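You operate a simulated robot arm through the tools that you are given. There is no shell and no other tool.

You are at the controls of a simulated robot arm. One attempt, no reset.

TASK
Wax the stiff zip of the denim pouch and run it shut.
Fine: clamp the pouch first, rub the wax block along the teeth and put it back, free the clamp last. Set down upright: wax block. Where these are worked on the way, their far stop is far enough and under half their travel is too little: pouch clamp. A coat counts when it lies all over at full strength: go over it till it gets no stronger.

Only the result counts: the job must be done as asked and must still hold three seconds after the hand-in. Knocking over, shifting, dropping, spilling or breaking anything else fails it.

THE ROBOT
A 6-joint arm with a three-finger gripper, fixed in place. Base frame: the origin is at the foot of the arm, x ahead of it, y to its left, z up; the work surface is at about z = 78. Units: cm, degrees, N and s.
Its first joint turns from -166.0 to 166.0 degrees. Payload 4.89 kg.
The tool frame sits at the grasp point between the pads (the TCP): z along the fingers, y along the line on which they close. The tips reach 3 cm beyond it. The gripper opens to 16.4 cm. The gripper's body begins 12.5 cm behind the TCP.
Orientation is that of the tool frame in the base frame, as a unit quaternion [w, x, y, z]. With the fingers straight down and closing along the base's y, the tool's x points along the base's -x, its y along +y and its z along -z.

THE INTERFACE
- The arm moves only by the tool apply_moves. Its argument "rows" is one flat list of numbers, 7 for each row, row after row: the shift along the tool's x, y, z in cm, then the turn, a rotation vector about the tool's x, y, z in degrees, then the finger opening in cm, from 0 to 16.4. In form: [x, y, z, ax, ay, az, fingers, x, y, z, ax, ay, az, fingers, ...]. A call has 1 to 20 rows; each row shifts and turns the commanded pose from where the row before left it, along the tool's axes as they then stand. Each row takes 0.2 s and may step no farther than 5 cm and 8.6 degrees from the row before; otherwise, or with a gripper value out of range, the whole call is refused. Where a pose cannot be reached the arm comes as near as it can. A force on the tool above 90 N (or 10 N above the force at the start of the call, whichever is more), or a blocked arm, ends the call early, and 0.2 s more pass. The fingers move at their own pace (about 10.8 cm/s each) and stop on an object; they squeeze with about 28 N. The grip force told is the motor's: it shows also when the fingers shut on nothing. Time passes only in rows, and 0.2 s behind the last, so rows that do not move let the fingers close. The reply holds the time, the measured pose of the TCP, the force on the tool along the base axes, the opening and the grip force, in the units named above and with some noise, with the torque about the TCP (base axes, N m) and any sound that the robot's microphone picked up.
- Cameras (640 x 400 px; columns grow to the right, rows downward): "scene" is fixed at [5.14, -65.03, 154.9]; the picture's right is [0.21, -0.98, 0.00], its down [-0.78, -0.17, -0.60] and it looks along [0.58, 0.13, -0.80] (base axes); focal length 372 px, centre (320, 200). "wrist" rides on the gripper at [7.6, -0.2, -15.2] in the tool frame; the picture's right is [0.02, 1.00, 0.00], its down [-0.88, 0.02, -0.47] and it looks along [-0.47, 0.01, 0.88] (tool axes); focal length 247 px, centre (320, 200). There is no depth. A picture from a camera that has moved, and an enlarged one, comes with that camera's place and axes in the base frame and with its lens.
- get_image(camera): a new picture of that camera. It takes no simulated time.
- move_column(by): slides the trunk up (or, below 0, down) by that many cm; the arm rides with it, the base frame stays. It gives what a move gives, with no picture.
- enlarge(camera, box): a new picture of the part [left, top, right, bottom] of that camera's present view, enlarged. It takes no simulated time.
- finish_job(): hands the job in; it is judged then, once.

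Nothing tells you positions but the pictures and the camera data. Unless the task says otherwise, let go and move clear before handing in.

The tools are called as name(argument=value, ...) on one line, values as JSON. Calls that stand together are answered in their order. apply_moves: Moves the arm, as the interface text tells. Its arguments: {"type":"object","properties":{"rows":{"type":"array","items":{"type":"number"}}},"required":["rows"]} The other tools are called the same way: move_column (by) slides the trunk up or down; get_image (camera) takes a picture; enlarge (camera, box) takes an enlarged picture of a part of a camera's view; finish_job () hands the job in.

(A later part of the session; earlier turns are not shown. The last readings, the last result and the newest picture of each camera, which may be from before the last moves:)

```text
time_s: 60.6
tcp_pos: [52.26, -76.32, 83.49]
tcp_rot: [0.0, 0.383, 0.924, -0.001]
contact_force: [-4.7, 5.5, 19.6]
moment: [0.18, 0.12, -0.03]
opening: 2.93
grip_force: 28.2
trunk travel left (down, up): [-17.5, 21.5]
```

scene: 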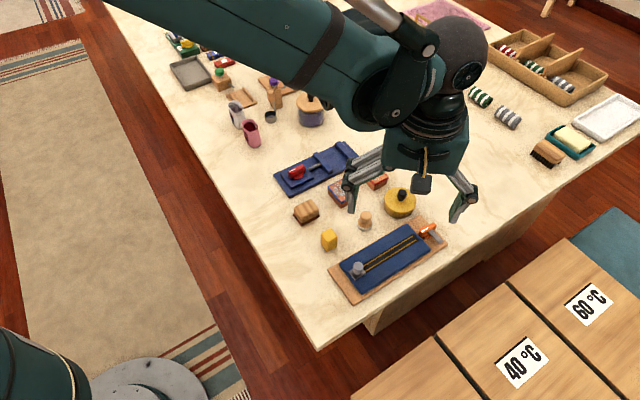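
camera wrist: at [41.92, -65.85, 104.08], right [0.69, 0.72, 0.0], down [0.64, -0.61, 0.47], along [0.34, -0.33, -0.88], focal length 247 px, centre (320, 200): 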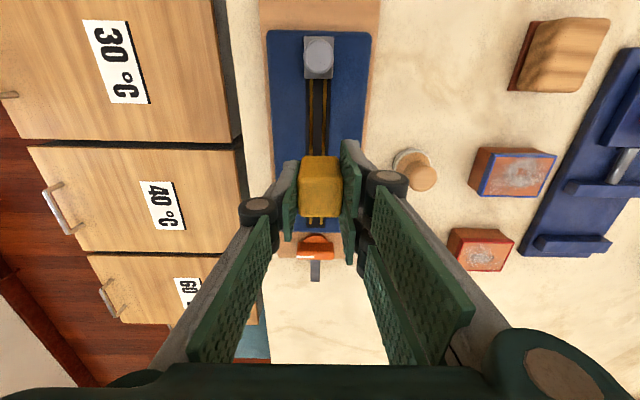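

apply_moves(rows=[-0.4, 0, -0.03, 0, 0, 0, 0, 0.4, 0, 0, 0, 0, 0, 0, 0.5, 0, 0, 0, 0, 0, 0, 0.5, 0, 0, 0, 0, 0, 0, 0.5, 0, 0, 0, 0, 0, 0, 0.5, 0, 0, 0, 0, 0, 0, 0.5, 0, 0, 0, 0, 0, 0, 0.5, 0, 0, 0, 0, 0, 0])

enlarge(camera="wrist", box=[240, 70, 400, 270])

enlarge(camera="scene", box=[335, 205, 445, 300])

```text
time_s: 62.4
tcp_pos: [50.08, -74.38, 83.54]
tcp_rot: [0.0, 0.383, 0.924, 0.0]
contact_force: [-0.3, -0.6, 2.9]
moment: [-0.01, 0.0, 0.04]
opening: 2.91
grip_force: 28.3
trunk travel left (down, up): [-17.5, 21.5]
```

```text
2.00 times, centred on (320, 170) of wrist
camera zoom: at [44.54, -69.18, 98.79], right [0.69, 0.72, 0.0], down [0.64, -0.61, 0.47], along [0.34, -0.33, -0.88], focal length 494 px, centre (320, 260)
```

zoom: 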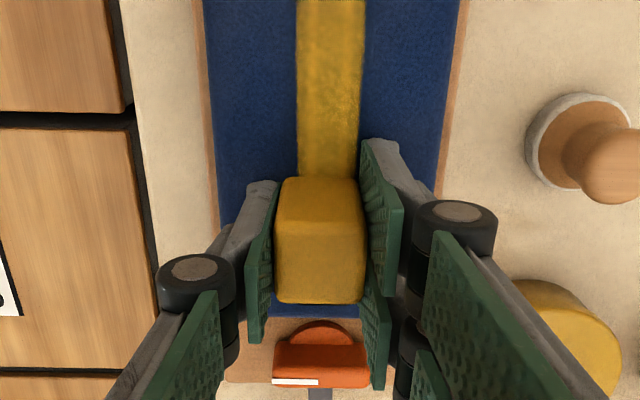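

```text
4.21 times, centred on (390, 252) of scene
camera zoom: at [5.14, -65.03, 154.9], right [0.21, -0.98, 0.0], down [-0.78, -0.17, -0.6], along [0.58, 0.13, -0.8], focal length 1567 px, centre (25, -21)
```

zoom: 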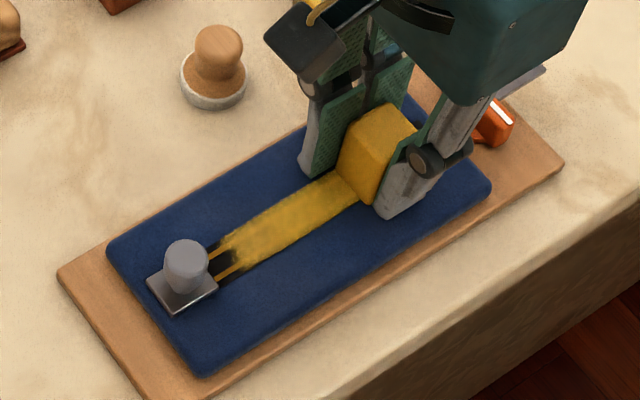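

apply_moves(rows=[0.5, 0, 0.07, 0, 0, 0, 0, 0.5, 0, 0, 0, 0, 0, 0, 0.5, 0, 0, 0, 0, 0, 0, 0.5, 0, 0, 0, 0, 0, 0, 0.5, 0, 0, 0, 0, 0, 0, 0.5, 0, 0, 0, 0, 0, 0])

apply_moves(rows=[0.5, 0, 0.02, 0, 0, 0, 0, 0.5, 0, 0, 0, 0, 0, 0, 0.5, 0, 0, 0, 0, 0, 0, 0.5, 0, 0, 0, 0, 0, 0, 0.5, 0, 0, 0, 0, 0, 0, 0.5, 0, 0, 0, 0, 0, 0])

apply_moves(rows=[0.5, 0, 0, 0, 0, 0, 0, 0.5, 0, 0, 0, 0, 0, 0, 0.5, 0, 0, 0, 0, 0, 0, 0.5, 0, 0, 0, 0, 0, 0, 0.5, 0, 0, 0, 0, 0, 0, 0.4, 0, 0, 0, 0, 0, 0])

```text
time_s: 63.8
tcp_pos: [47.83, -72.1, 83.35]
tcp_rot: [0.001, 0.383, 0.924, 0.0]
contact_force: [5.8, -4.9, 22.9]
moment: [-0.16, -0.14, -0.04]
opening: 2.91
grip_force: 27.6
trunk travel left (down, up): [-17.5, 21.5]
```

```text
time_s: 65.2
tcp_pos: [45.75, -69.99, 83.52]
tcp_rot: [0.0, 0.382, 0.924, 0.0]
contact_force: [0.7, -0.4, 6.1]
moment: [-0.05, -0.05, 0.03]
opening: 2.91
grip_force: 28.4
trunk travel left (down, up): [-17.5, 21.5]
```

```text
time_s: 66.6
tcp_pos: [43.78, -67.9, 83.44]
tcp_rot: [0.0, 0.383, 0.924, 0.0]
contact_force: [-0.1, -0.8, -0.4]
moment: [-0.02, -0.01, 0.01]
opening: 2.89
grip_force: 28.6
trunk travel left (down, up): [-17.5, 21.5]
```

The block has crept up in the fingers, leaving little protrusion. I'll go back to mid-zip, let it stand on the zip, re-grip it 0.8 cm higher, and continue.

apply_moves(rows=[-1, 0, -0.05, 0, 0, 0, 0, -1, 0, 0, 0, 0, 0, 0, -1, 0, 0, 0, 0, 0, 0, -1, 0, 0, 0, 0, 0, 0, -1, 0, 0, 0, 0, 0, 0, 0, 0, 0, 0, 0, 0, 0])

enlarge(camera="wrist", box=[240, 20, 400, 230])

enlarge(camera="scene", box=[335, 205, 445, 300])

```text
time_s: 68.0
tcp_pos: [47.36, -71.58, 83.59]
tcp_rot: [-0.001, 0.382, 0.924, 0.0]
contact_force: [0.4, 0.0, -0.7]
moment: [-0.03, -0.01, -0.03]
opening: 2.9
grip_force: 28.4
trunk travel left (down, up): [-17.5, 21.5]
```

```text
1.90 times, centred on (320, 125) of wrist
camera zoom: at [41.82, -66.32, 98.75], right [0.69, 0.72, 0.0], down [0.64, -0.61, 0.47], along [0.34, -0.33, -0.88], focal length 470 px, centre (320, 343)
```

zoom: 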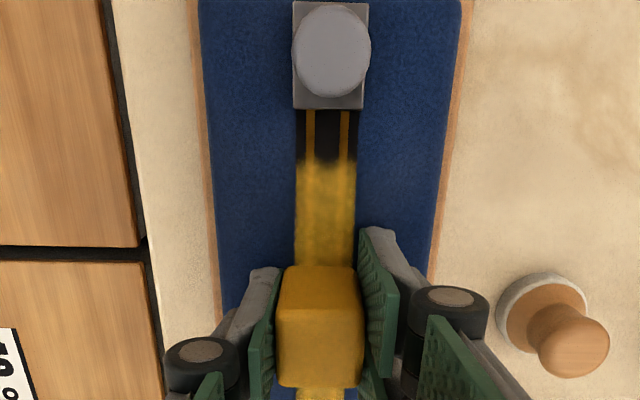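

```text
4.21 times, centred on (390, 252) of scene
camera zoom: at [5.14, -65.03, 154.9], right [0.21, -0.98, 0.0], down [-0.78, -0.17, -0.6], along [0.58, 0.13, -0.8], focal length 1567 px, centre (25, -21)
```

zoom: 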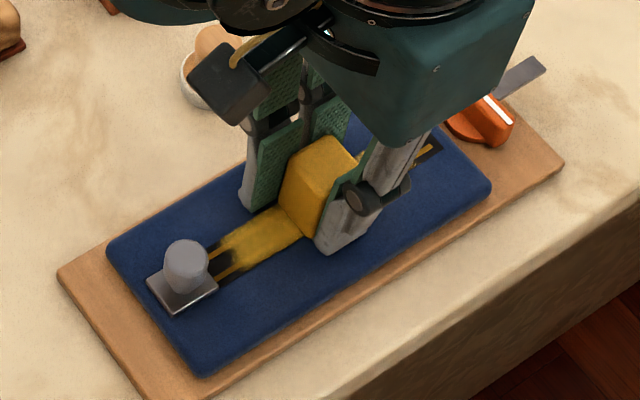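

apply_moves(rows=[0, 0, 0.06, 0, 0, 0, 0, 0, 0, 0, 0, 0, 0, 0])

apply_moves(rows=[0, 0, 0.05, 0, 0, 0, 0, 0, 0, 0, 0, 0, 0, 0])

```text
time_s: 68.6
tcp_pos: [47.26, -71.48, 83.46]
tcp_rot: [0.0, 0.383, 0.924, 0.0]
contact_force: [0.1, -1.1, -0.8]
moment: [0.0, 0.02, -0.02]
opening: 2.9
grip_force: 27.8
trunk travel left (down, up): [-17.5, 21.5]
```

```text
time_s: 69.2
tcp_pos: [47.27, -71.5, 83.58]
tcp_rot: [0.0, 0.383, 0.924, 0.0]
contact_force: [1.7, 0.4, 6.8]
moment: [0.02, -0.07, 0.04]
opening: 2.93
grip_force: 27.8
trunk travel left (down, up): [-17.5, 21.5]
```

apply_moves(rows=[0, 0, 0, 0, 0, 0, 3.4, 0, 0, 0, 0, 0, 0, 4, 0, 0, -0.4, 0, 0, 0, 4, 0, 0, -0.4, 0, 0, 0, 4, 0, 0, 0, 0, 0, 0, 3.2, 0, 0, 0, 0, 0, 0, 0, 0, 0, 0, 0, 0, 0, 0, 0, 0, 0, 0, 0, 0, 0])

enlarge(camera="wrist", box=[240, 20, 400, 230])

enlarge(camera="scene", box=[335, 205, 445, 300])

```text
time_s: 71.0
tcp_pos: [47.32, -71.46, 84.23]
tcp_rot: [0.0, 0.383, 0.924, 0.0]
contact_force: [0.0, -0.6, -0.1]
moment: [0.03, 0.02, -0.01]
opening: 2.91
grip_force: 28.2
trunk travel left (down, up): [-17.5, 21.5]
```

```text
1.90 times, centred on (320, 125) of wrist
camera zoom: at [41.76, -66.32, 99.38], right [0.69, 0.72, 0.0], down [0.64, -0.61, 0.47], along [0.34, -0.33, -0.88], focal length 470 px, centre (320, 343)
```

zoom: 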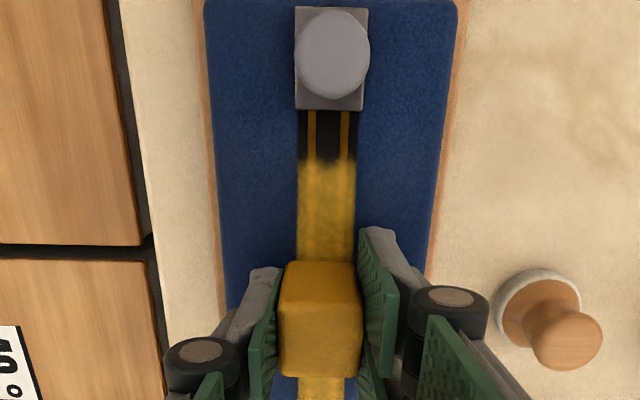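

```text
4.21 times, centred on (390, 252) of scene
camera zoom: at [5.14, -65.03, 154.9], right [0.21, -0.98, 0.0], down [-0.78, -0.17, -0.6], along [0.58, 0.13, -0.8], focal length 1567 px, centre (25, -21)
```

zoom: 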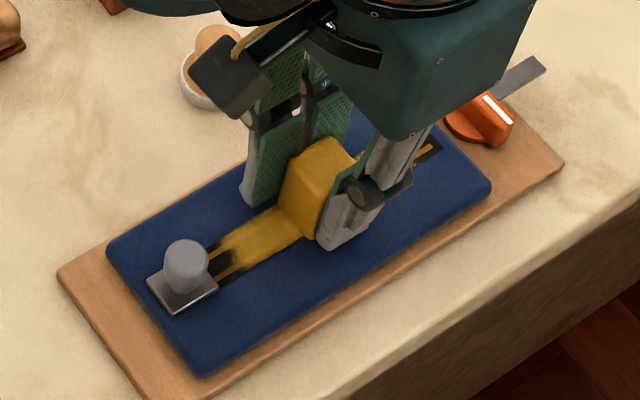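

apply_moves(rows=[0.3, 0, 0.08, 0, 0, 0, 0, 0.5, 0, 0, 0, 0, 0, 0, 0.5, 0, 0, 0, 0, 0, 0])

apply_moves(rows=[0.5, 0, 0, 0, 0, 0, 0, 0.5, 0, 0, 0, 0, 0, 0, 0.5, 0, 0, 0, 0, 0, 0, 0.5, 0, 0, 0, 0, 0, 0])

```text
time_s: 71.8
tcp_pos: [46.48, -70.67, 84.19]
tcp_rot: [0.0, 0.383, 0.924, 0.001]
contact_force: [2.7, -3.1, 12.7]
moment: [-0.11, -0.09, -0.01]
opening: 2.9
grip_force: 28.0
trunk travel left (down, up): [-17.5, 21.5]
```

```text
time_s: 72.8
tcp_pos: [44.87, -69.1, 84.14]
tcp_rot: [0.001, 0.383, 0.924, 0.0]
contact_force: [-0.2, 0.0, -0.5]
moment: [-0.02, 0.01, 0.01]
opening: 2.91
grip_force: 28.1
trunk travel left (down, up): [-17.5, 21.5]
```

apply_moves(rows=[0, 0, 0.06, 0, 0, 0, 0, 0.4, 0, 0.02, 0, 0, 0, 0, 0.4, 0, 0.02, 0, 0, 0, 0])

apply_moves(rows=[0.4, 0, 0, 0, 0, 0, 0, 0.4, 0, 0, 0, 0, 0, 0, 0.3, 0, 0, 0, 0, 0, 0])

```text
time_s: 73.6
tcp_pos: [44.52, -68.5, 84.26]
tcp_rot: [0.0, 0.383, 0.924, -0.001]
contact_force: [5.8, -6.3, 19.7]
moment: [-0.18, -0.22, -0.03]
opening: 2.89
grip_force: 28.3
trunk travel left (down, up): [-17.5, 21.5]
```

```text
time_s: 74.4
tcp_pos: [43.57, -67.78, 83.99]
tcp_rot: [0.0, 0.383, 0.924, 0.0]
contact_force: [3.9, -2.4, 15.3]
moment: [-0.1, -0.16, -0.02]
opening: 2.9
grip_force: 28.1
trunk travel left (down, up): [-17.5, 21.5]
```

I'll rub back and forth right next to the slider a few times to see whether the coat edge there moves.

apply_moves(rows=[0.25, 0, 0, 0, 0, 0, 0, -0.4, 0, 0, 0, 0, 0, 0, -0.4, 0, 0, 0, 0, 0, 0, 0.4, 0, 0, 0, 0, 0, 0, 0.4, 0, 0, 0, 0, 0, 0, 0, 0, 0, 0, 0, 0, 0])

apply_moves(rows=[-0.4, 0, 0, 0, 0, 0, 0, -0.4, 0, 0, 0, 0, 0, 0, 0.4, 0, 0, 0, 0, 0, 0, 0.4, 0, 0, 0, 0, 0, 0, -0.5, 0, 0, 0, 0, 0, 0, -0.5, 0, 0, 0, 0, 0, 0, -0.5, 0, 0, 0, 0, 0, 0, -0.5, 0, 0, 0, 0, 0, 0])

enlarge(camera="wrist", box=[260, 60, 380, 230])

enlarge(camera="scene", box=[340, 230, 400, 290])

```text
time_s: 75.8
tcp_pos: [43.49, -67.64, 84.14]
tcp_rot: [0.0, 0.383, 0.924, 0.0]
contact_force: [0.0, 0.7, 4.0]
moment: [0.04, -0.01, -0.01]
opening: 2.92
grip_force: 27.7
trunk travel left (down, up): [-17.5, 21.5]
```

```text
time_s: 77.6
tcp_pos: [44.95, -69.04, 84.11]
tcp_rot: [0.0, 0.382, 0.924, 0.0]
contact_force: [-1.2, 1.0, 5.0]
moment: [0.04, 0.11, 0.03]
opening: 2.9
grip_force: 28.1
trunk travel left (down, up): [-17.5, 21.5]
```

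```text
2.35 times, centred on (320, 145) of wrist
camera zoom: at [39.28, -63.86, 99.33], right [0.69, 0.72, 0.0], down [0.64, -0.61, 0.47], along [0.34, -0.33, -0.88], focal length 581 px, centre (320, 329)
```

zoom: 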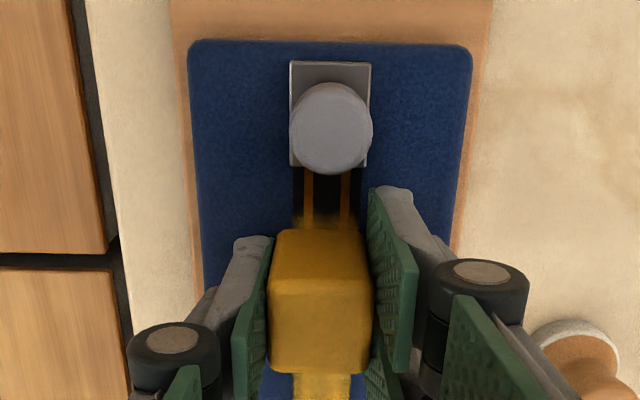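

```text
6.67 times, centred on (370, 260) of scene
camera zoom: at [5.14, -65.03, 154.9], right [0.21, -0.98, 0.0], down [-0.78, -0.17, -0.6], along [0.58, 0.13, -0.8], focal length 2481 px, centre (-13, -200)
```

zoom: 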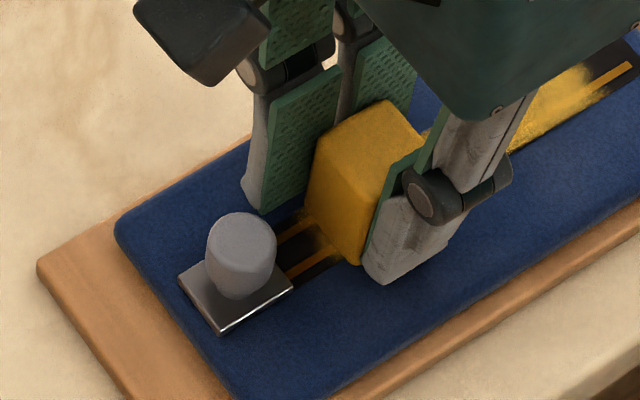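

The coat edge next to the slider does not move with more rubbing, and the far edge (≈90.6) also lies short of the tape end. So the waxable strip is s≈78.7–90.6, and I'll keep going over it with good contact until it stops getting stronger.

apply_moves(rows=[-0.5, 0, 0.05, 0, 0, 0, 0, -0.5, 0, 0, 0, 0, 0, 0, -0.5, 0, 0, 0, 0, 0, 0, -0.5, 0, 0, 0, 0, 0, 0])

apply_moves(rows=[-0.5, 0, 0.02, 0, 0, 0, 0, -0.5, 0, 0, 0, 0, 0, 0, -0.5, 0, 0, 0, 0, 0, 0, -0.5, 0, 0, 0, 0, 0, 0, -0.5, 0, 0, 0, 0, 0, 0])

apply_moves(rows=[-0.5, 0, 0.02, 0, 0, 0, 0, -0.5, 0, 0, 0, 0, 0, 0, -0.5, 0, 0, 0, 0, 0, 0, -0.5, 0, 0, 0, 0, 0, 0, -0.5, 0, 0, 0, 0, 0, 0])

```text
time_s: 78.6
tcp_pos: [46.11, -70.39, 84.08]
tcp_rot: [0.0, 0.383, 0.924, 0.0]
contact_force: [-4.5, 4.8, 17.9]
moment: [0.18, 0.18, 0.02]
opening: 2.9
grip_force: 28.0
trunk travel left (down, up): [-17.5, 21.5]
```

```text
time_s: 79.8
tcp_pos: [47.98, -72.18, 84.08]
tcp_rot: [0.0, 0.383, 0.924, 0.0]
contact_force: [-4.3, 2.6, 13.3]
moment: [0.04, 0.13, 0.03]
opening: 2.94
grip_force: 27.9
trunk travel left (down, up): [-17.5, 21.5]
```

```text
time_s: 81.0
tcp_pos: [49.79, -74.0, 84.16]
tcp_rot: [0.0, 0.383, 0.924, 0.0]
contact_force: [0.4, 0.8, 0.2]
moment: [-0.03, -0.03, -0.02]
opening: 2.94
grip_force: 27.7
trunk travel left (down, up): [-17.5, 21.5]
```

apply_moves(rows=[0, 0, 0.1, 0, 0, 0, 0, -0.5, 0, 0, 0, 0, 0, 0, -0.5, 0, 0, 0, 0, 0, 0])

apply_moves(rows=[-0.5, 0, 0, 0, 0, 0, 0, -0.5, 0, 0, 0, 0, 0, 0, -0.5, 0, 0, 0, 0, 0, 0, -0.5, 0, 0, 0, 0, 0, 0, -0.4, 0, 0, 0, 0, 0, 0])

```text
time_s: 81.8
tcp_pos: [50.34, -74.68, 84.11]
tcp_rot: [0.0, 0.382, 0.924, 0.0]
contact_force: [-6.7, 5.3, 21.0]
moment: [0.21, 0.15, 0.03]
opening: 2.91
grip_force: 28.3
trunk travel left (down, up): [-17.5, 21.5]
```

```text
time_s: 83.0
tcp_pos: [52.25, -76.54, 83.95]
tcp_rot: [0.001, 0.383, 0.924, 0.0]
contact_force: [-5.4, 4.9, 19.0]
moment: [0.12, 0.17, 0.03]
opening: 2.91
grip_force: 28.0
trunk travel left (down, up): [-17.5, 21.5]
```

apply_moves(rows=[0.5, 0, 0, 0, 0, 0, 0, 0.5, 0, 0, 0, 0, 0, 0, 0.5, 0, 0, 0, 0, 0, 0, 0.5, 0, 0, 0, 0, 0, 0, 0.5, 0, 0, 0, 0, 0, 0])

apply_moves(rows=[0.5, 0, 0.02, 0, 0, 0, 0, 0.5, 0, 0, 0, 0, 0, 0, 0.5, 0, 0, 0, 0, 0, 0, 0.5, 0, 0, 0, 0, 0, 0, 0.5, 0, 0, 0, 0, 0, 0])

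enlarge(camera="scene", box=[335, 205, 445, 300])

```text
time_s: 84.2
tcp_pos: [50.59, -74.64, 83.97]
tcp_rot: [0.0, 0.382, 0.924, 0.0]
contact_force: [5.1, -5.0, 21.8]
moment: [-0.21, -0.19, 0.01]
opening: 2.92
grip_force: 28.2
trunk travel left (down, up): [-17.5, 21.5]
```

```text
time_s: 85.4
tcp_pos: [48.74, -72.84, 83.83]
tcp_rot: [0.0, 0.383, 0.924, 0.0]
contact_force: [0.9, -1.3, 7.2]
moment: [-0.04, -0.1, -0.04]
opening: 2.89
grip_force: 27.4
trunk travel left (down, up): [-17.5, 21.5]
```

```text
4.21 times, centred on (390, 252) of scene
camera zoom: at [5.14, -65.03, 154.9], right [0.21, -0.98, 0.0], down [-0.78, -0.17, -0.6], along [0.58, 0.13, -0.8], focal length 1567 px, centre (25, -21)
```

zoom: 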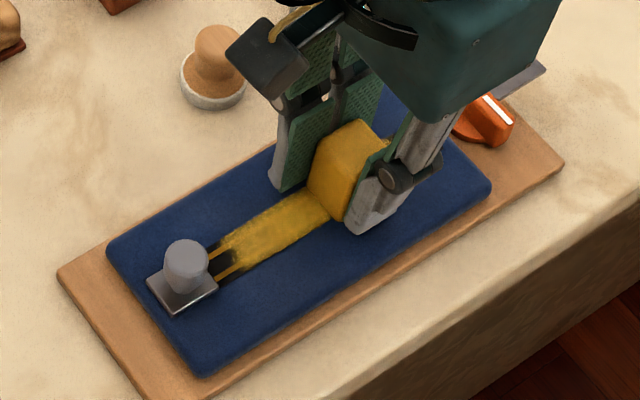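

apply_moves(rows=[0.5, 0, 0.05, 0, 0, 0, 0, 0.5, 0, 0, 0, 0, 0, 0, 0.5, 0, 0.02, 0, 0, 0, 0, 0.5, 0, 0, 0, 0, 0, 0, 0.5, 0, 0, 0, 0, 0, 0])

apply_moves(rows=[0.5, 0, 0.03, 0, 0, 0, 0, 0.5, 0, 0, 0, 0, 0, 0, 0.5, 0, 0.02, 0, 0, 0, 0, 0.5, 0, 0, 0, 0, 0, 0, 0.5, 0, 0, 0, 0, 0, 0])

apply_moves(rows=[0.5, 0, 0.03, 0, 0, 0, 0, 0.5, 0, 0, 0, 0, 0, 0, 0.5, 0, 0, 0, 0, 0, 0, 0.4, 0, 0, 0, 0, 0, 0])

```text
time_s: 86.6
tcp_pos: [46.83, -71.13, 83.74]
tcp_rot: [0.0, 0.383, 0.924, 0.0]
contact_force: [4.9, -4.2, 22.0]
moment: [-0.15, -0.13, 0.03]
opening: 2.91
grip_force: 27.5
trunk travel left (down, up): [-17.5, 21.5]
```

```text
time_s: 87.8
tcp_pos: [45.15, -69.43, 83.78]
tcp_rot: [0.0, 0.382, 0.924, 0.0]
contact_force: [4.5, -3.4, 19.0]
moment: [-0.06, -0.14, 0.03]
opening: 2.94
grip_force: 27.8
trunk travel left (down, up): [-17.5, 21.5]
```

```text
time_s: 88.8
tcp_pos: [43.8, -68.02, 83.77]
tcp_rot: [0.0, 0.383, 0.924, -0.001]
contact_force: [5.5, -5.5, 21.3]
moment: [-0.16, -0.14, 0.0]
opening: 2.93
grip_force: 28.9
trunk travel left (down, up): [-17.5, 21.5]
```

apply_moves(rows=[0.5, 0, 0, 0, 0, 0, 0, 0, 0, -1, 0, 0, 0, 0, 0, 0, -2, 0, 0, 0, 0, 0, 0, -3, 0, 0, 0, 0, 2, 0, 0, 0, 0, 0, 0, 2.5, 0, 0, 0, 0, 0, 0, 2.5, 0, 0, 0, 0, 0, 0, 1.5, 0, 0, 0, 0, 0, 0, 0, 0, 0, 0, 0, 0, 0])

enlarge(camera="scene", box=[335, 205, 445, 300])

enlarge(camera="scene", box=[350, 220, 430, 285])

```text
time_s: 90.8
tcp_pos: [37.22, -61.51, 89.8]
tcp_rot: [0.0, 0.383, 0.924, -0.001]
contact_force: [0.2, -0.5, -0.6]
moment: [0.01, 0.0, 0.02]
opening: 2.9
grip_force: 28.1
trunk travel left (down, up): [-17.5, 21.5]
```

```text
4.21 times, centred on (390, 252) of scene
camera zoom: at [5.14, -65.03, 154.9], right [0.21, -0.98, 0.0], down [-0.78, -0.17, -0.6], along [0.58, 0.13, -0.8], focal length 1567 px, centre (25, -21)
```

zoom: 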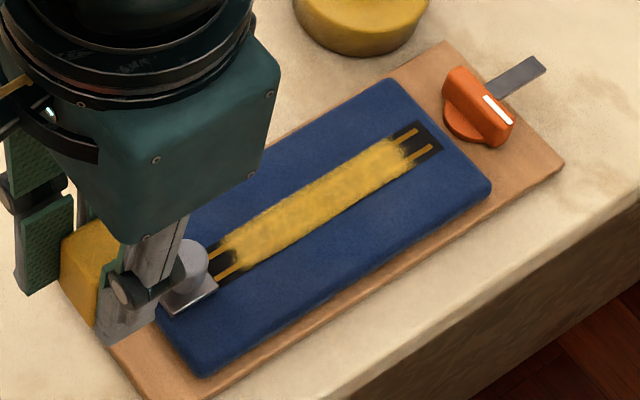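

```text
6.15 times, centred on (390, 252) of scene
camera zoom: at [5.14, -65.03, 154.9], right [0.21, -0.98, 0.0], down [-0.78, -0.17, -0.6], along [0.58, 0.13, -0.8], focal length 2290 px, centre (-111, -123)
```

zoom: 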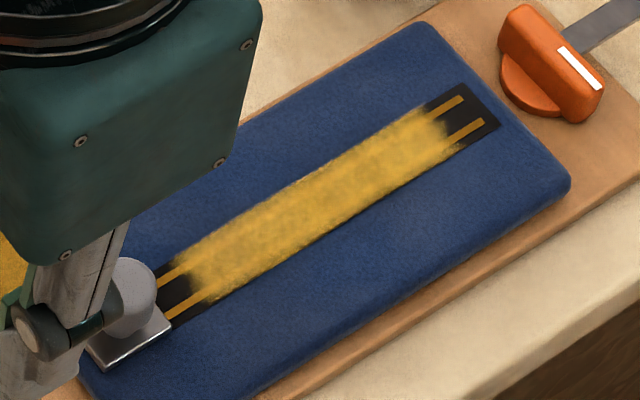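

The coat now covers the whole strip between symmetric soft edges. I'll take a close reference picture, then do more passes and compare.

enlarge(camera="scene", box=[365, 230, 415, 270])

get_image(camera="wrist")

```text
10.00 times, centred on (390, 250) of scene
camera zoom: at [5.14, -65.03, 154.9], right [0.21, -0.98, 0.0], down [-0.78, -0.17, -0.6], along [0.58, 0.13, -0.8], focal length 3722 px, centre (-380, -300)
```

zoom: 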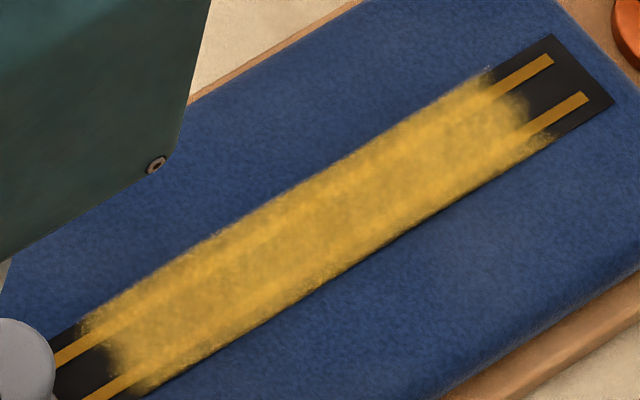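

```text
taken
camera wrist: at [31.77, -56.33, 104.94], right [0.69, 0.72, 0.0], down [0.64, -0.61, 0.47], along [0.34, -0.33, -0.88], focal length 247 px, centre (320, 200)
```

wrist: 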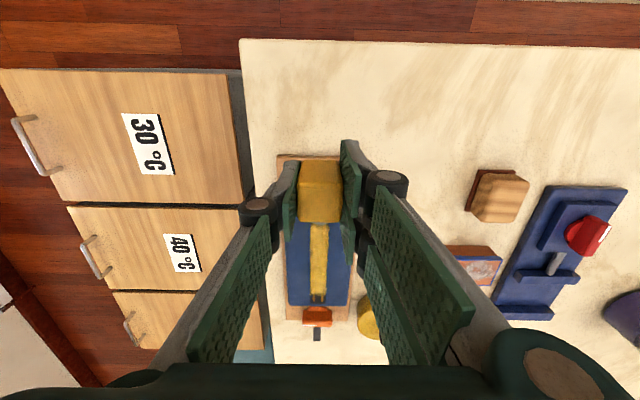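

apply_moves(rows=[-2.5, 0, 0, 0, 0, 0, 0, -3, 0, 0, 0, 0, 0, 0, -3, 0, 0, 0, 0, 0, 0, -2.5, 0, 0, 0, 0, 0, 0, -1.2, 0.05, 1, 0, 0, 0, 0, 0, 0, 2, 0, 0, 0, 0, 0, 0, 2, 0, 0, 0, 0, 0, 0, 0.8, 0, 0, 0, 0, 0, 0, 0, 0, 0, 0, 0])

apply_moves(rows=[0, 0, 0.1, 0, 0, 0, 0, 0, 0, 0, 0, 0, 0, 0])

apply_moves(rows=[0, 0, 0.08, 0, 0, 0, 0, 0, 0, 0, 0, 0, 0, 0])

```text
time_s: 92.8
tcp_pos: [46.01, -70.12, 83.85]
tcp_rot: [0.0, 0.383, 0.924, 0.0]
contact_force: [0.3, 0.5, -0.6]
moment: [-0.01, -0.04, 0.0]
opening: 2.89
grip_force: 28.1
trunk travel left (down, up): [-17.5, 21.5]
```

```text
time_s: 93.4
tcp_pos: [46.12, -70.16, 83.76]
tcp_rot: [0.0, 0.383, 0.924, 0.001]
contact_force: [-0.1, 0.4, -0.2]
moment: [-0.01, -0.03, 0.01]
opening: 2.9
grip_force: 28.1
trunk travel left (down, up): [-17.5, 21.5]
```

```text
time_s: 94.0
tcp_pos: [45.96, -70.2, 83.72]
tcp_rot: [-0.001, 0.383, 0.924, 0.0]
contact_force: [0.7, -0.8, -0.6]
moment: [-0.01, -0.02, 0.02]
opening: 2.93
grip_force: 27.9
trunk travel left (down, up): [-17.5, 21.5]
```

apply_moves(rows=[0, 0, 0.1, 0, 0, 0, 0, 0, 0, 0, 0, 0, 0, 0])

apply_moves(rows=[0, 0, 0.06, 0, 0, 0, 0, 0, 0, 0, 0, 0, 0, 0])

```text
time_s: 94.6
tcp_pos: [45.99, -70.31, 83.66]
tcp_rot: [-0.001, 0.383, 0.924, -0.001]
contact_force: [2.4, -0.5, 16.2]
moment: [0.01, -0.08, -0.03]
opening: 2.91
grip_force: 28.0
trunk travel left (down, up): [-17.5, 21.5]
```

```text
time_s: 95.2
tcp_pos: [45.9, -70.24, 83.52]
tcp_rot: [0.0, 0.382, 0.924, 0.0]
contact_force: [2.4, -2.0, 23.8]
moment: [-0.04, -0.05, -0.04]
opening: 2.92
grip_force: 27.7
trunk travel left (down, up): [-17.5, 21.5]
```

apply_moves(rows=[0, 0, -0.08, 0, 0, 0, 0, 0, 0, 0, 0, 0, 0, 3.4, 0, 0, 0, 0, 0, 0, 4, 0, 0, -0.4, 0, 0, 0, 4, 0, 0, -0.5, 0, 0, 0, 4, 0, 0, 0, 0, 0, 0, 3.2, 0, 0, 0, 0, 0, 0, 0, 0, 0, 0, 0, 0, 0, 0, 0, 0, 0, 0, 0, 0, 0])

apply_moves(rows=[0, 0, 0.1, 0, 0, 0, 0, 0, 0, 0, 0, 0, 0, 0])

```text
time_s: 97.2
tcp_pos: [46.1, -70.25, 84.51]
tcp_rot: [-0.001, 0.382, 0.924, 0.0]
contact_force: [0.4, 0.2, 0.2]
moment: [-0.01, 0.02, -0.03]
opening: 2.92
grip_force: 28.1
trunk travel left (down, up): [-17.5, 21.5]
```

```text
time_s: 97.8
tcp_pos: [46.05, -70.28, 84.47]
tcp_rot: [0.0, 0.382, 0.924, 0.0]
contact_force: [0.4, -3.4, 13.6]
moment: [-0.08, 0.0, 0.0]
opening: 2.9
grip_force: 27.6
trunk travel left (down, up): [-17.5, 21.5]
```

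Re-gripped higher, with 13.6 N contact. Now several strokes over the near half.

apply_moves(rows=[0.5, 0, 0, 0, 0, 0, 0, 0.5, 0, 0.02, 0, 0, 0, 0, 0.5, 0, 0, 0, 0, 0, 0, 0.5, 0, 0.02, 0, 0, 0, 0, 0.5, 0, 0, 0, 0, 0, 0, 0.5, 0, 0.02, 0, 0, 0, 0, 0.5, 0, 0, 0, 0, 0, 0])

apply_moves(rows=[-0.5, 0, 0, 0, 0, 0, 0, -0.5, 0, 0, 0, 0, 0, 0, -0.5, 0, 0, 0, 0, 0, 0, -0.5, 0, 0, 0, 0, 0, 0, -0.5, 0, 0, 0, 0, 0, 0, -0.5, 0, 0, 0, 0, 0, 0, -0.5, 0, 0, 0, 0, 0, 0])

apply_moves(rows=[0.5, 0, 0.02, 0, 0, 0, 0, 0.5, 0, 0, 0, 0, 0, 0, 0.5, 0, 0.02, 0, 0, 0, 0, 0.5, 0, 0, 0, 0, 0, 0, 0.5, 0, 0, 0, 0, 0, 0, 0.5, 0, 0, 0, 0, 0, 0, 0.5, 0, 0, 0, 0, 0, 0])

```text
time_s: 99.4
tcp_pos: [43.66, -67.77, 84.34]
tcp_rot: [0.0, 0.383, 0.924, 0.0]
contact_force: [4.1, -4.9, 21.0]
moment: [-0.09, -0.15, 0.01]
opening: 2.91
grip_force: 28.2
trunk travel left (down, up): [-17.5, 21.5]
```

```text
time_s: 101.0
tcp_pos: [46.15, -70.36, 84.43]
tcp_rot: [0.0, 0.383, 0.924, 0.0]
contact_force: [0.3, 0.1, -0.5]
moment: [-0.02, -0.01, -0.02]
opening: 2.9
grip_force: 28.0
trunk travel left (down, up): [-17.5, 21.5]
```

```text
time_s: 102.6
tcp_pos: [43.66, -67.75, 84.35]
tcp_rot: [-0.001, 0.383, 0.924, 0.0]
contact_force: [-0.4, -0.6, -0.2]
moment: [-0.01, 0.01, -0.03]
opening: 2.9
grip_force: 28.2
trunk travel left (down, up): [-17.5, 21.5]
```

apply_moves(rows=[0, 0, 0.08, 0, 0, 0, 0, 0, 0, 0, 0, 0, 0, 0])

apply_moves(rows=[-0.5, 0, 0.02, 0, 0, 0, 0, -0.5, 0, 0.01, 0, 0, 0, 0, -0.5, 0, 0.01, 0, 0, 0, 0, -0.5, 0, 0.01, 0, 0, 0, 0])

apply_moves(rows=[-0.5, 0, 0.01, 0, 0, 0, 0, -0.5, 0, 0.01, 0, 0, 0, 0, -0.5, 0, 0.01, 0, 0, 0, 0, -0.5, 0, 0.01, 0, 0, 0, 0])

apply_moves(rows=[-0.5, 0, 0.01, 0, 0, 0, 0, -0.5, 0, 0.01, 0, 0, 0, 0, -0.5, 0, 0.01, 0, 0, 0, 0, -0.5, 0, 0.01, 0, 0, 0, 0])

```text
time_s: 103.2
tcp_pos: [43.71, -67.77, 84.36]
tcp_rot: [0.0, 0.384, 0.924, 0.001]
contact_force: [0.2, 1.2, 9.9]
moment: [0.12, 0.0, 0.0]
opening: 2.9
grip_force: 28.2
trunk travel left (down, up): [-17.5, 21.5]
```

```text
time_s: 104.2
tcp_pos: [44.91, -69.15, 84.22]
tcp_rot: [0.0, 0.382, 0.924, -0.001]
contact_force: [-5.4, 6.2, 20.2]
moment: [0.2, 0.15, -0.01]
opening: 2.92
grip_force: 28.1
trunk travel left (down, up): [-17.5, 21.5]
```

```text
time_s: 105.2
tcp_pos: [46.28, -70.48, 84.11]
tcp_rot: [0.001, 0.383, 0.924, -0.001]
contact_force: [-4.7, 3.8, 16.6]
moment: [0.12, 0.18, -0.04]
opening: 2.9
grip_force: 27.6
trunk travel left (down, up): [-17.5, 21.5]
```

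```text
time_s: 106.2
tcp_pos: [47.86, -72.04, 84.18]
tcp_rot: [0.001, 0.383, 0.924, 0.0]
contact_force: [-6.1, 4.3, 21.1]
moment: [0.09, 0.19, -0.01]
opening: 2.91
grip_force: 28.2
trunk travel left (down, up): [-17.5, 21.5]
```

With a tiny downward feed per step the contact stays constant. I'll continue to the far end and back in this way.

apply_moves(rows=[-0.5, 0, 0.01, 0, 0, 0, 0, -0.5, 0, 0.01, 0, 0, 0, 0, -0.5, 0, 0.01, 0, 0, 0, 0, -0.5, 0, 0.01, 0, 0, 0, 0, -0.5, 0, 0.01, 0, 0, 0, 0, -0.5, 0, 0.01, 0, 0, 0, 0])

apply_moves(rows=[-0.5, 0, 0.01, 0, 0, 0, 0, -0.5, 0, 0.01, 0, 0, 0, 0, -0.5, 0, 0.01, 0, 0, 0, 0, -0.5, 0, 0.01, 0, 0, 0, 0, -0.5, 0, 0.01, 0, 0, 0, 0, -0.5, 0, 0.01, 0, 0, 0, 0])

apply_moves(rows=[0.5, 0, 0, 0, 0, 0, 0, 0.5, 0, 0.01, 0, 0, 0, 0, 0.5, 0, 0.01, 0, 0, 0, 0, 0.5, 0, 0.01, 0, 0, 0, 0, 0.5, 0, 0.01, 0, 0, 0, 0, 0.5, 0, 0.01, 0, 0, 0, 0])

apply_moves(rows=[0.5, 0, 0.01, 0, 0, 0, 0, 0.5, 0, 0.01, 0, 0, 0, 0, 0.5, 0, 0.01, 0, 0, 0, 0, 0.5, 0, 0.01, 0, 0, 0, 0, 0.5, 0, 0.01, 0, 0, 0, 0, 0.5, 0, 0.01, 0, 0, 0, 0])

```text
time_s: 107.6
tcp_pos: [49.89, -74.2, 84.21]
tcp_rot: [-0.001, 0.382, 0.924, 0.0]
contact_force: [-2.8, 2.2, 10.6]
moment: [0.06, 0.07, 0.0]
opening: 2.92
grip_force: 28.1
trunk travel left (down, up): [-17.5, 21.5]
```

```text
time_s: 109.0
tcp_pos: [52.04, -76.09, 84.03]
tcp_rot: [0.0, 0.383, 0.924, 0.0]
contact_force: [-5.4, 5.1, 20.8]
moment: [0.14, 0.16, 0.0]
opening: 2.92
grip_force: 27.8
trunk travel left (down, up): [-17.5, 21.5]
```

```text
time_s: 110.4
tcp_pos: [49.87, -74.04, 84.03]
tcp_rot: [-0.001, 0.383, 0.924, 0.001]
contact_force: [3.0, -3.7, 15.2]
moment: [-0.14, -0.15, 0.03]
opening: 2.9
grip_force: 27.7
trunk travel left (down, up): [-17.5, 21.5]
```

```text
time_s: 111.8
tcp_pos: [47.89, -72.09, 83.97]
tcp_rot: [-0.001, 0.382, 0.924, 0.001]
contact_force: [4.9, -5.4, 21.4]
moment: [-0.18, -0.17, 0.02]
opening: 2.89
grip_force: 27.8
trunk travel left (down, up): [-17.5, 21.5]
```

apply_moves(rows=[0.5, 0, 0.01, 0, 0, 0, 0, 0.5, 0, 0.01, 0, 0, 0, 0, 0.5, 0, 0.01, 0, 0, 0, 0, 0.5, 0, 0.01, 0, 0, 0, 0, 0.5, 0, 0.01, 0, 0, 0, 0, 0.5, 0, 0.01, 0, 0, 0, 0])

apply_moves(rows=[0.5, 0, 0.01, 0, 0, 0, 0, 0.5, 0, 0.01, 0, 0, 0, 0, 0.5, 0, 0.01, 0, 0, 0, 0, 0.5, 0, 0.01, 0, 0, 0, 0, 0.5, 0, 0.01, 0, 0, 0, 0, 0.4, 0, 0.01, 0, 0, 0, 0])

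apply_moves(rows=[-0.5, 0, 0, 0, 0, 0, 0, -0.5, 0, 0.01, 0, 0, 0, 0, -0.5, 0, 0.01, 0, 0, 0, 0, -0.5, 0, 0.01, 0, 0, 0, 0, -0.5, 0, 0.01, 0, 0, 0, 0, -0.5, 0, 0.01, 0, 0, 0, 0])

enlarge(camera="wrist", box=[260, 40, 380, 230])

```text
time_s: 113.2
tcp_pos: [45.79, -69.93, 83.87]
tcp_rot: [0.0, 0.382, 0.924, 0.0]
contact_force: [5.7, -3.3, 22.8]
moment: [-0.09, -0.2, 0.02]
opening: 2.92
grip_force: 27.2
trunk travel left (down, up): [-17.5, 21.5]
```

```text
time_s: 114.6
tcp_pos: [43.77, -67.84, 83.85]
tcp_rot: [0.0, 0.382, 0.924, -0.001]
contact_force: [5.2, -5.1, 22.9]
moment: [-0.18, -0.18, 0.0]
opening: 2.94
grip_force: 28.2
trunk travel left (down, up): [-17.5, 21.5]
```

```text
time_s: 116.0
tcp_pos: [45.71, -69.95, 83.9]
tcp_rot: [0.0, 0.382, 0.924, 0.0]
contact_force: [-4.6, 5.1, 18.7]
moment: [0.19, 0.18, -0.02]
opening: 2.91
grip_force: 28.2
trunk travel left (down, up): [-17.5, 21.5]
```

```text
2.11 times, centred on (320, 135) of wrist
camera zoom: at [40.2, -64.71, 99.01], right [0.69, 0.72, 0.0], down [0.64, -0.61, 0.47], along [0.34, -0.33, -0.88], focal length 520 px, centre (320, 337)
```

zoom: 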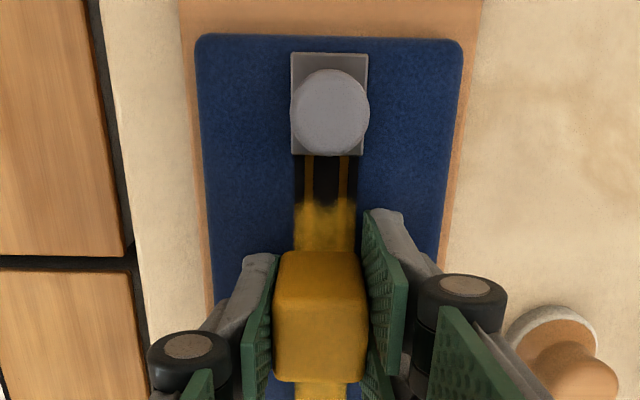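

apply_moves(rows=[0.5, 0, 0, 0, 0, 0, 0, 0.5, 0, 0.01, 0, 0, 0, 0, 0.5, 0, 0.01, 0, 0, 0, 0, 0.5, 0, 0.01, 0, 0, 0, 0, 0.5, 0, 0.01, 0, 0, 0, 0, 0.5, 0, 0.01, 0, 0, 0, 0])

apply_moves(rows=[0.15, 0, 0, 0, 0, 0, 0, 0, 0, -1, 0, 0, 0, 0, 0, 0, -2, 0, 0, 0, 0, 0, 0, -3, 0, 0, 0, 0, 2, 0, 0, 0, 0, 0, 0, 2.5, 0, 0, 0, 0, 0, 0, 2.5, 0, 0, 0, 0, 0, 0, 1.5, 0, 0, 0, 0, 0, 0, 0, 0, 0, 0, 0, 0, 0])

enlarge(camera="scene", box=[365, 230, 415, 270])

```text
time_s: 117.4
tcp_pos: [43.6, -67.73, 83.77]
tcp_rot: [0.0, 0.383, 0.924, 0.001]
contact_force: [3.5, -3.8, 18.0]
moment: [-0.12, -0.09, -0.01]
opening: 2.9
grip_force: 27.4
trunk travel left (down, up): [-17.5, 21.5]
```

```text
time_s: 119.4
tcp_pos: [37.59, -61.85, 89.7]
tcp_rot: [0.0, 0.383, 0.924, 0.0]
contact_force: [0.1, 0.4, 0.3]
moment: [-0.03, 0.02, -0.01]
opening: 2.91
grip_force: 28.1
trunk travel left (down, up): [-17.5, 21.5]
```

```text
10.00 times, centred on (390, 250) of scene
camera zoom: at [5.14, -65.03, 154.9], right [0.21, -0.98, 0.0], down [-0.78, -0.17, -0.6], along [0.58, 0.13, -0.8], focal length 3722 px, centre (-380, -300)
```

zoom: 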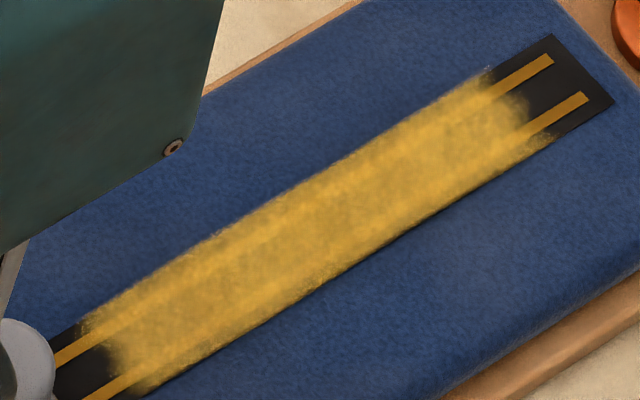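

The near part has gained some strength, so it may not have been full yet. I'll do further full passes and compare again, re-gripping first.

apply_moves(rows=[-2.5, 0, 0, 0, 0, 0, 0, -3, 0, 0, 0, 0, 0, 0, -3, 0, 0, 0, 0, 0, 0, -2.5, 0, 0, 0, 0, 0, 0, -0.8, 0.0, 1, 0, 0, 0, 0, 0, 0, 2, 0, 0, 0, 0, 0, 0, 2, 0, 0, 0, 0, 0, 0, 0.9, 0, 0, 0, 0, 0, 0, 0, 0, 0, 0, 0])

apply_moves(rows=[0, 0, 0.1, 0, 0, 0, 0, 0, 0, 0, 0, 0, 0, 0])

apply_moves(rows=[0, 0, 0.06, 0, 0, 0, 0, 0, 0, 0, 0, 0, 0, 0])

```text
time_s: 121.4
tcp_pos: [45.97, -70.2, 83.86]
tcp_rot: [-0.001, 0.383, 0.924, 0.001]
contact_force: [2.1, -0.5, 9.2]
moment: [-0.02, -0.03, 0.0]
opening: 2.94
grip_force: 28.1
trunk travel left (down, up): [-17.5, 21.5]
```

```text
time_s: 122.0
tcp_pos: [45.94, -70.07, 83.68]
tcp_rot: [0.0, 0.383, 0.924, 0.0]
contact_force: [0.6, -3.5, 14.2]
moment: [-0.09, -0.07, -0.03]
opening: 2.92
grip_force: 27.8
trunk travel left (down, up): [-17.5, 21.5]
```

```text
time_s: 122.6
tcp_pos: [45.89, -70.08, 83.72]
tcp_rot: [0.0, 0.383, 0.924, 0.0]
contact_force: [3.2, -4.7, 23.4]
moment: [-0.14, -0.09, 0.0]
opening: 2.92
grip_force: 28.0
trunk travel left (down, up): [-17.5, 21.5]
```

apply_moves(rows=[0, 0, -0.08, 0, 0, 0, 0, 0, 0, 0, 0, 0, 0, 3.4, 0, 0, 0, 0, 0, 0, 4, 0, 0, -0.4, 0, 0, 0, 4, 0, 0, -0.4, 0, 0, 0, 4, 0, 0, 0, 0, 0, 0, 3.2, 0, 0, 0, 0, 0, 0, 0, 0, 0, 0, 0, 0, 0, 0, 0, 0, 0.08, 0, 0, 0, 0, 0, 0, 0, 0, 0, 0, 0])

apply_moves(rows=[-0.5, 0, 0.01, 0, 0, 0, 0, -0.5, 0, 0.01, 0, 0, 0, 0, -0.5, 0, 0.01, 0, 0, 0, 0, -0.5, 0, 0.01, 0, 0, 0, 0, -0.5, 0, 0.01, 0, 0, 0, 0, -0.5, 0, 0.01, 0, 0, 0, 0])

apply_moves(rows=[-0.5, 0, 0.01, 0, 0, 0, 0, -0.5, 0, 0.01, 0, 0, 0, 0, -0.5, 0, 0.01, 0, 0, 0, 0, -0.5, 0, 0.01, 0, 0, 0, 0, -0.5, 0, 0.01, 0, 0, 0, 0, -0.5, 0, 0.01, 0, 0, 0, 0])

apply_moves(rows=[-0.5, 0, 0.01, 0, 0, 0, 0, -0.5, 0, 0.01, 0, 0, 0, 0, -0.5, 0, 0.01, 0, 0, 0, 0, -0.5, 0, 0.01, 0, 0, 0, 0, -0.5, 0, 0.01, 0, 0, 0, 0, -0.4, 0, 0.01, 0, 0, 0, 0])

```text
time_s: 124.8
tcp_pos: [45.85, -70.13, 84.54]
tcp_rot: [0.0, 0.383, 0.924, 0.0]
contact_force: [-0.1, -4.6, 12.6]
moment: [-0.21, -0.01, 0.01]
opening: 2.89
grip_force: 27.8
trunk travel left (down, up): [-17.5, 21.5]
```

```text
time_s: 126.2
tcp_pos: [48.05, -72.26, 84.34]
tcp_rot: [0.002, 0.383, 0.924, 0.0]
contact_force: [-4.9, 5.3, 20.2]
moment: [0.12, 0.18, -0.03]
opening: 2.93
grip_force: 28.1
trunk travel left (down, up): [-17.5, 21.5]
```

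```text
time_s: 127.6
tcp_pos: [50.01, -74.33, 84.35]
tcp_rot: [0.0, 0.382, 0.924, 0.0]
contact_force: [-6.0, 6.0, 21.6]
moment: [0.17, 0.19, 0.0]
opening: 2.89
grip_force: 27.7
trunk travel left (down, up): [-17.5, 21.5]
```

```text
time_s: 129.0
tcp_pos: [52.23, -76.3, 84.26]
tcp_rot: [-0.001, 0.383, 0.924, 0.0]
contact_force: [-5.7, 6.8, 20.7]
moment: [0.18, 0.15, -0.02]
opening: 2.92
grip_force: 27.8
trunk travel left (down, up): [-17.5, 21.5]
```

Contact is good all the way. I'll sweep back to the slider.

apply_moves(rows=[0.5, 0, 0, 0, 0, 0, 0, 0.5, 0, 0.01, 0, 0, 0, 0, 0.5, 0, 0.01, 0, 0, 0, 0, 0.5, 0, 0.01, 0, 0, 0, 0, 0.5, 0, 0.01, 0, 0, 0, 0, 0.5, 0, 0.01, 0, 0, 0, 0])

apply_moves(rows=[0.5, 0, 0.01, 0, 0, 0, 0, 0.5, 0, 0.01, 0, 0, 0, 0, 0.5, 0, 0.01, 0, 0, 0, 0, 0.5, 0, 0.01, 0, 0, 0, 0, 0.5, 0, 0.01, 0, 0, 0, 0, 0.5, 0, 0.01, 0, 0, 0, 0])

apply_moves(rows=[0.5, 0, 0.01, 0, 0, 0, 0, 0.5, 0, 0.01, 0, 0, 0, 0, 0.5, 0, 0.01, 0, 0, 0, 0, 0.5, 0, 0.01, 0, 0, 0, 0, 0.5, 0, 0.01, 0, 0, 0, 0, 0.5, 0, 0.01, 0, 0, 0, 0])

apply_moves(rows=[0.5, 0, 0.01, 0, 0, 0, 0, 0.5, 0, 0.01, 0, 0, 0, 0, 0.5, 0, 0.01, 0, 0, 0, 0, 0.5, 0, 0.01, 0, 0, 0, 0, 0.5, 0, 0.01, 0, 0, 0, 0, 0.5, 0, 0.01, 0, 0, 0, 0, 0.2, 0, 0, 0, 0, 0, 0])

```text
time_s: 130.4
tcp_pos: [50.15, -74.26, 84.22]
tcp_rot: [0.0, 0.383, 0.924, 0.0]
contact_force: [5.3, -4.6, 20.5]
moment: [-0.19, -0.28, 0.02]
opening: 2.91
grip_force: 28.2
trunk travel left (down, up): [-17.5, 21.5]
```

```text
time_s: 131.8
tcp_pos: [47.89, -71.95, 84.16]
tcp_rot: [0.0, 0.383, 0.924, 0.0]
contact_force: [4.6, -5.5, 21.7]
moment: [-0.21, -0.19, 0.0]
opening: 2.91
grip_force: 27.7
trunk travel left (down, up): [-17.5, 21.5]
```

```text
time_s: 133.2
tcp_pos: [45.81, -69.97, 84.15]
tcp_rot: [0.001, 0.383, 0.924, 0.0]
contact_force: [1.8, -1.1, 10.1]
moment: [0.01, -0.07, 0.02]
opening: 2.91
grip_force: 28.2
trunk travel left (down, up): [-17.5, 21.5]
```

```text
time_s: 134.8
tcp_pos: [43.48, -67.68, 84.02]
tcp_rot: [0.0, 0.383, 0.924, 0.0]
contact_force: [4.2, -4.1, 18.5]
moment: [-0.09, -0.13, -0.01]
opening: 2.94
grip_force: 27.6
trunk travel left (down, up): [-17.5, 21.5]
```

apply_moves(rows=[-0.5, 0, 0.01, 0, 0, 0, 0, -0.5, 0, 0.01, 0, 0, 0, 0, -0.5, 0, 0.01, 0, 0, 0, 0, -0.5, 0, 0.01, 0, 0, 0, 0, -0.5, 0, 0.01, 0, 0, 0, 0, -0.5, 0, 0.01, 0, 0, 0, 0, -0.5, 0, 0.01, 0, 0, 0, 0])

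apply_moves(rows=[0.5, 0, 0.01, 0, 0, 0, 0, 0.5, 0, 0.01, 0, 0, 0, 0, 0.5, 0, 0.01, 0, 0, 0, 0, 0.5, 0, 0.01, 0, 0, 0, 0, 0.5, 0, 0.01, 0, 0, 0, 0, 0.5, 0, 0.01, 0, 0, 0, 0, 0.5, 0, 0.01, 0, 0, 0, 0])

apply_moves(rows=[0, 0, -1, 0, 0, 0, 0, 0, 0, -2, 0, 0, 0, 0, 0, 0, -3, 0, 0, 0, 0, 2, 0, 0, 0, 0, 0, 0, 2.5, 0, 0, 0, 0, 0, 0, 2.5, 0, 0, 0, 0, 0, 0, 1.5, 0, 0, 0, 0, 0, 0, 0, 0, 0, 0, 0, 0, 0])

enlarge(camera="scene", box=[365, 230, 415, 270])

```text
time_s: 136.4
tcp_pos: [46.08, -70.13, 83.9]
tcp_rot: [0.0, 0.383, 0.924, -0.001]
contact_force: [-3.9, 4.5, 15.6]
moment: [0.18, 0.11, 0.02]
opening: 2.87
grip_force: 27.5
trunk travel left (down, up): [-17.5, 21.5]
```

```text
time_s: 138.0
tcp_pos: [43.45, -67.65, 83.91]
tcp_rot: [0.0, 0.382, 0.924, 0.0]
contact_force: [4.3, -3.6, 17.3]
moment: [-0.13, -0.13, 0.02]
opening: 2.9
grip_force: 27.8
trunk travel left (down, up): [-17.5, 21.5]
```

```text
time_s: 139.8
tcp_pos: [37.59, -61.84, 89.71]
tcp_rot: [0.0, 0.383, 0.924, 0.001]
contact_force: [0.0, 0.6, -0.8]
moment: [-0.04, -0.01, 0.03]
opening: 2.9
grip_force: 28.1
trunk travel left (down, up): [-17.5, 21.5]
```

```text
10.00 times, centred on (390, 250) of scene
camera zoom: at [5.14, -65.03, 154.9], right [0.21, -0.98, 0.0], down [-0.78, -0.17, -0.6], along [0.58, 0.13, -0.8], focal length 3722 px, centre (-380, -300)
```

zoom: 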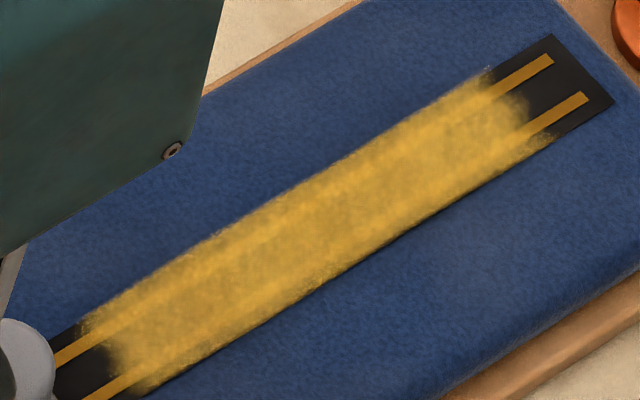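

The picture looks unchanged from the last check. I'll zoom in on both ends as a final reference before deciding.

enlarge(camera="scene", box=[368, 248, 392, 272])

enlarge(camera="scene", box=[394, 232, 418, 256])

```text
16.00 times, centred on (380, 260) of scene
camera zoom: at [5.14, -65.03, 154.9], right [0.21, -0.98, 0.0], down [-0.78, -0.17, -0.6], along [0.58, 0.13, -0.8], focal length 5955 px, centre (-640, -760)
```

zoom: 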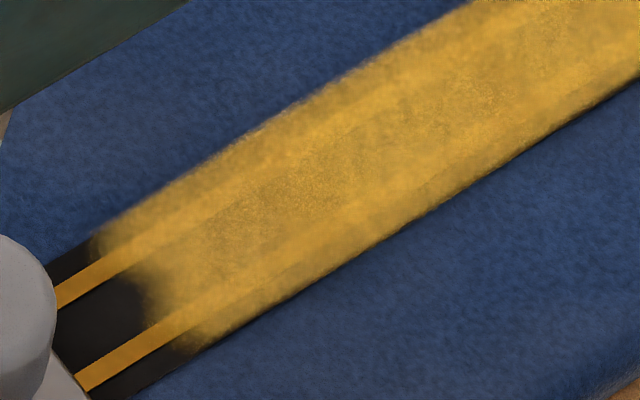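

```text
16.00 times, centred on (406, 244) of scene
camera zoom: at [5.14, -65.03, 154.9], right [0.21, -0.98, 0.0], down [-0.78, -0.17, -0.6], along [0.58, 0.13, -0.8], focal length 5955 px, centre (-1056, -504)
```

zoom: 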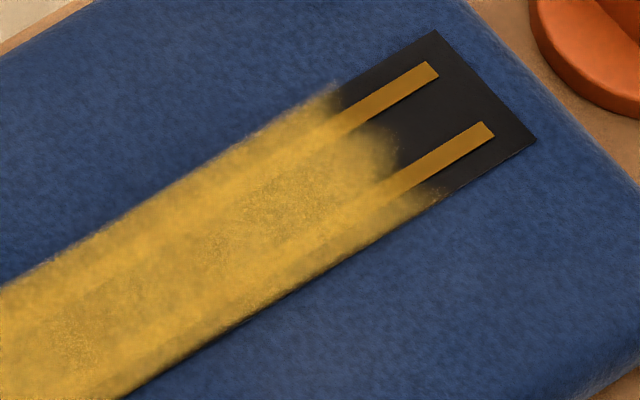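

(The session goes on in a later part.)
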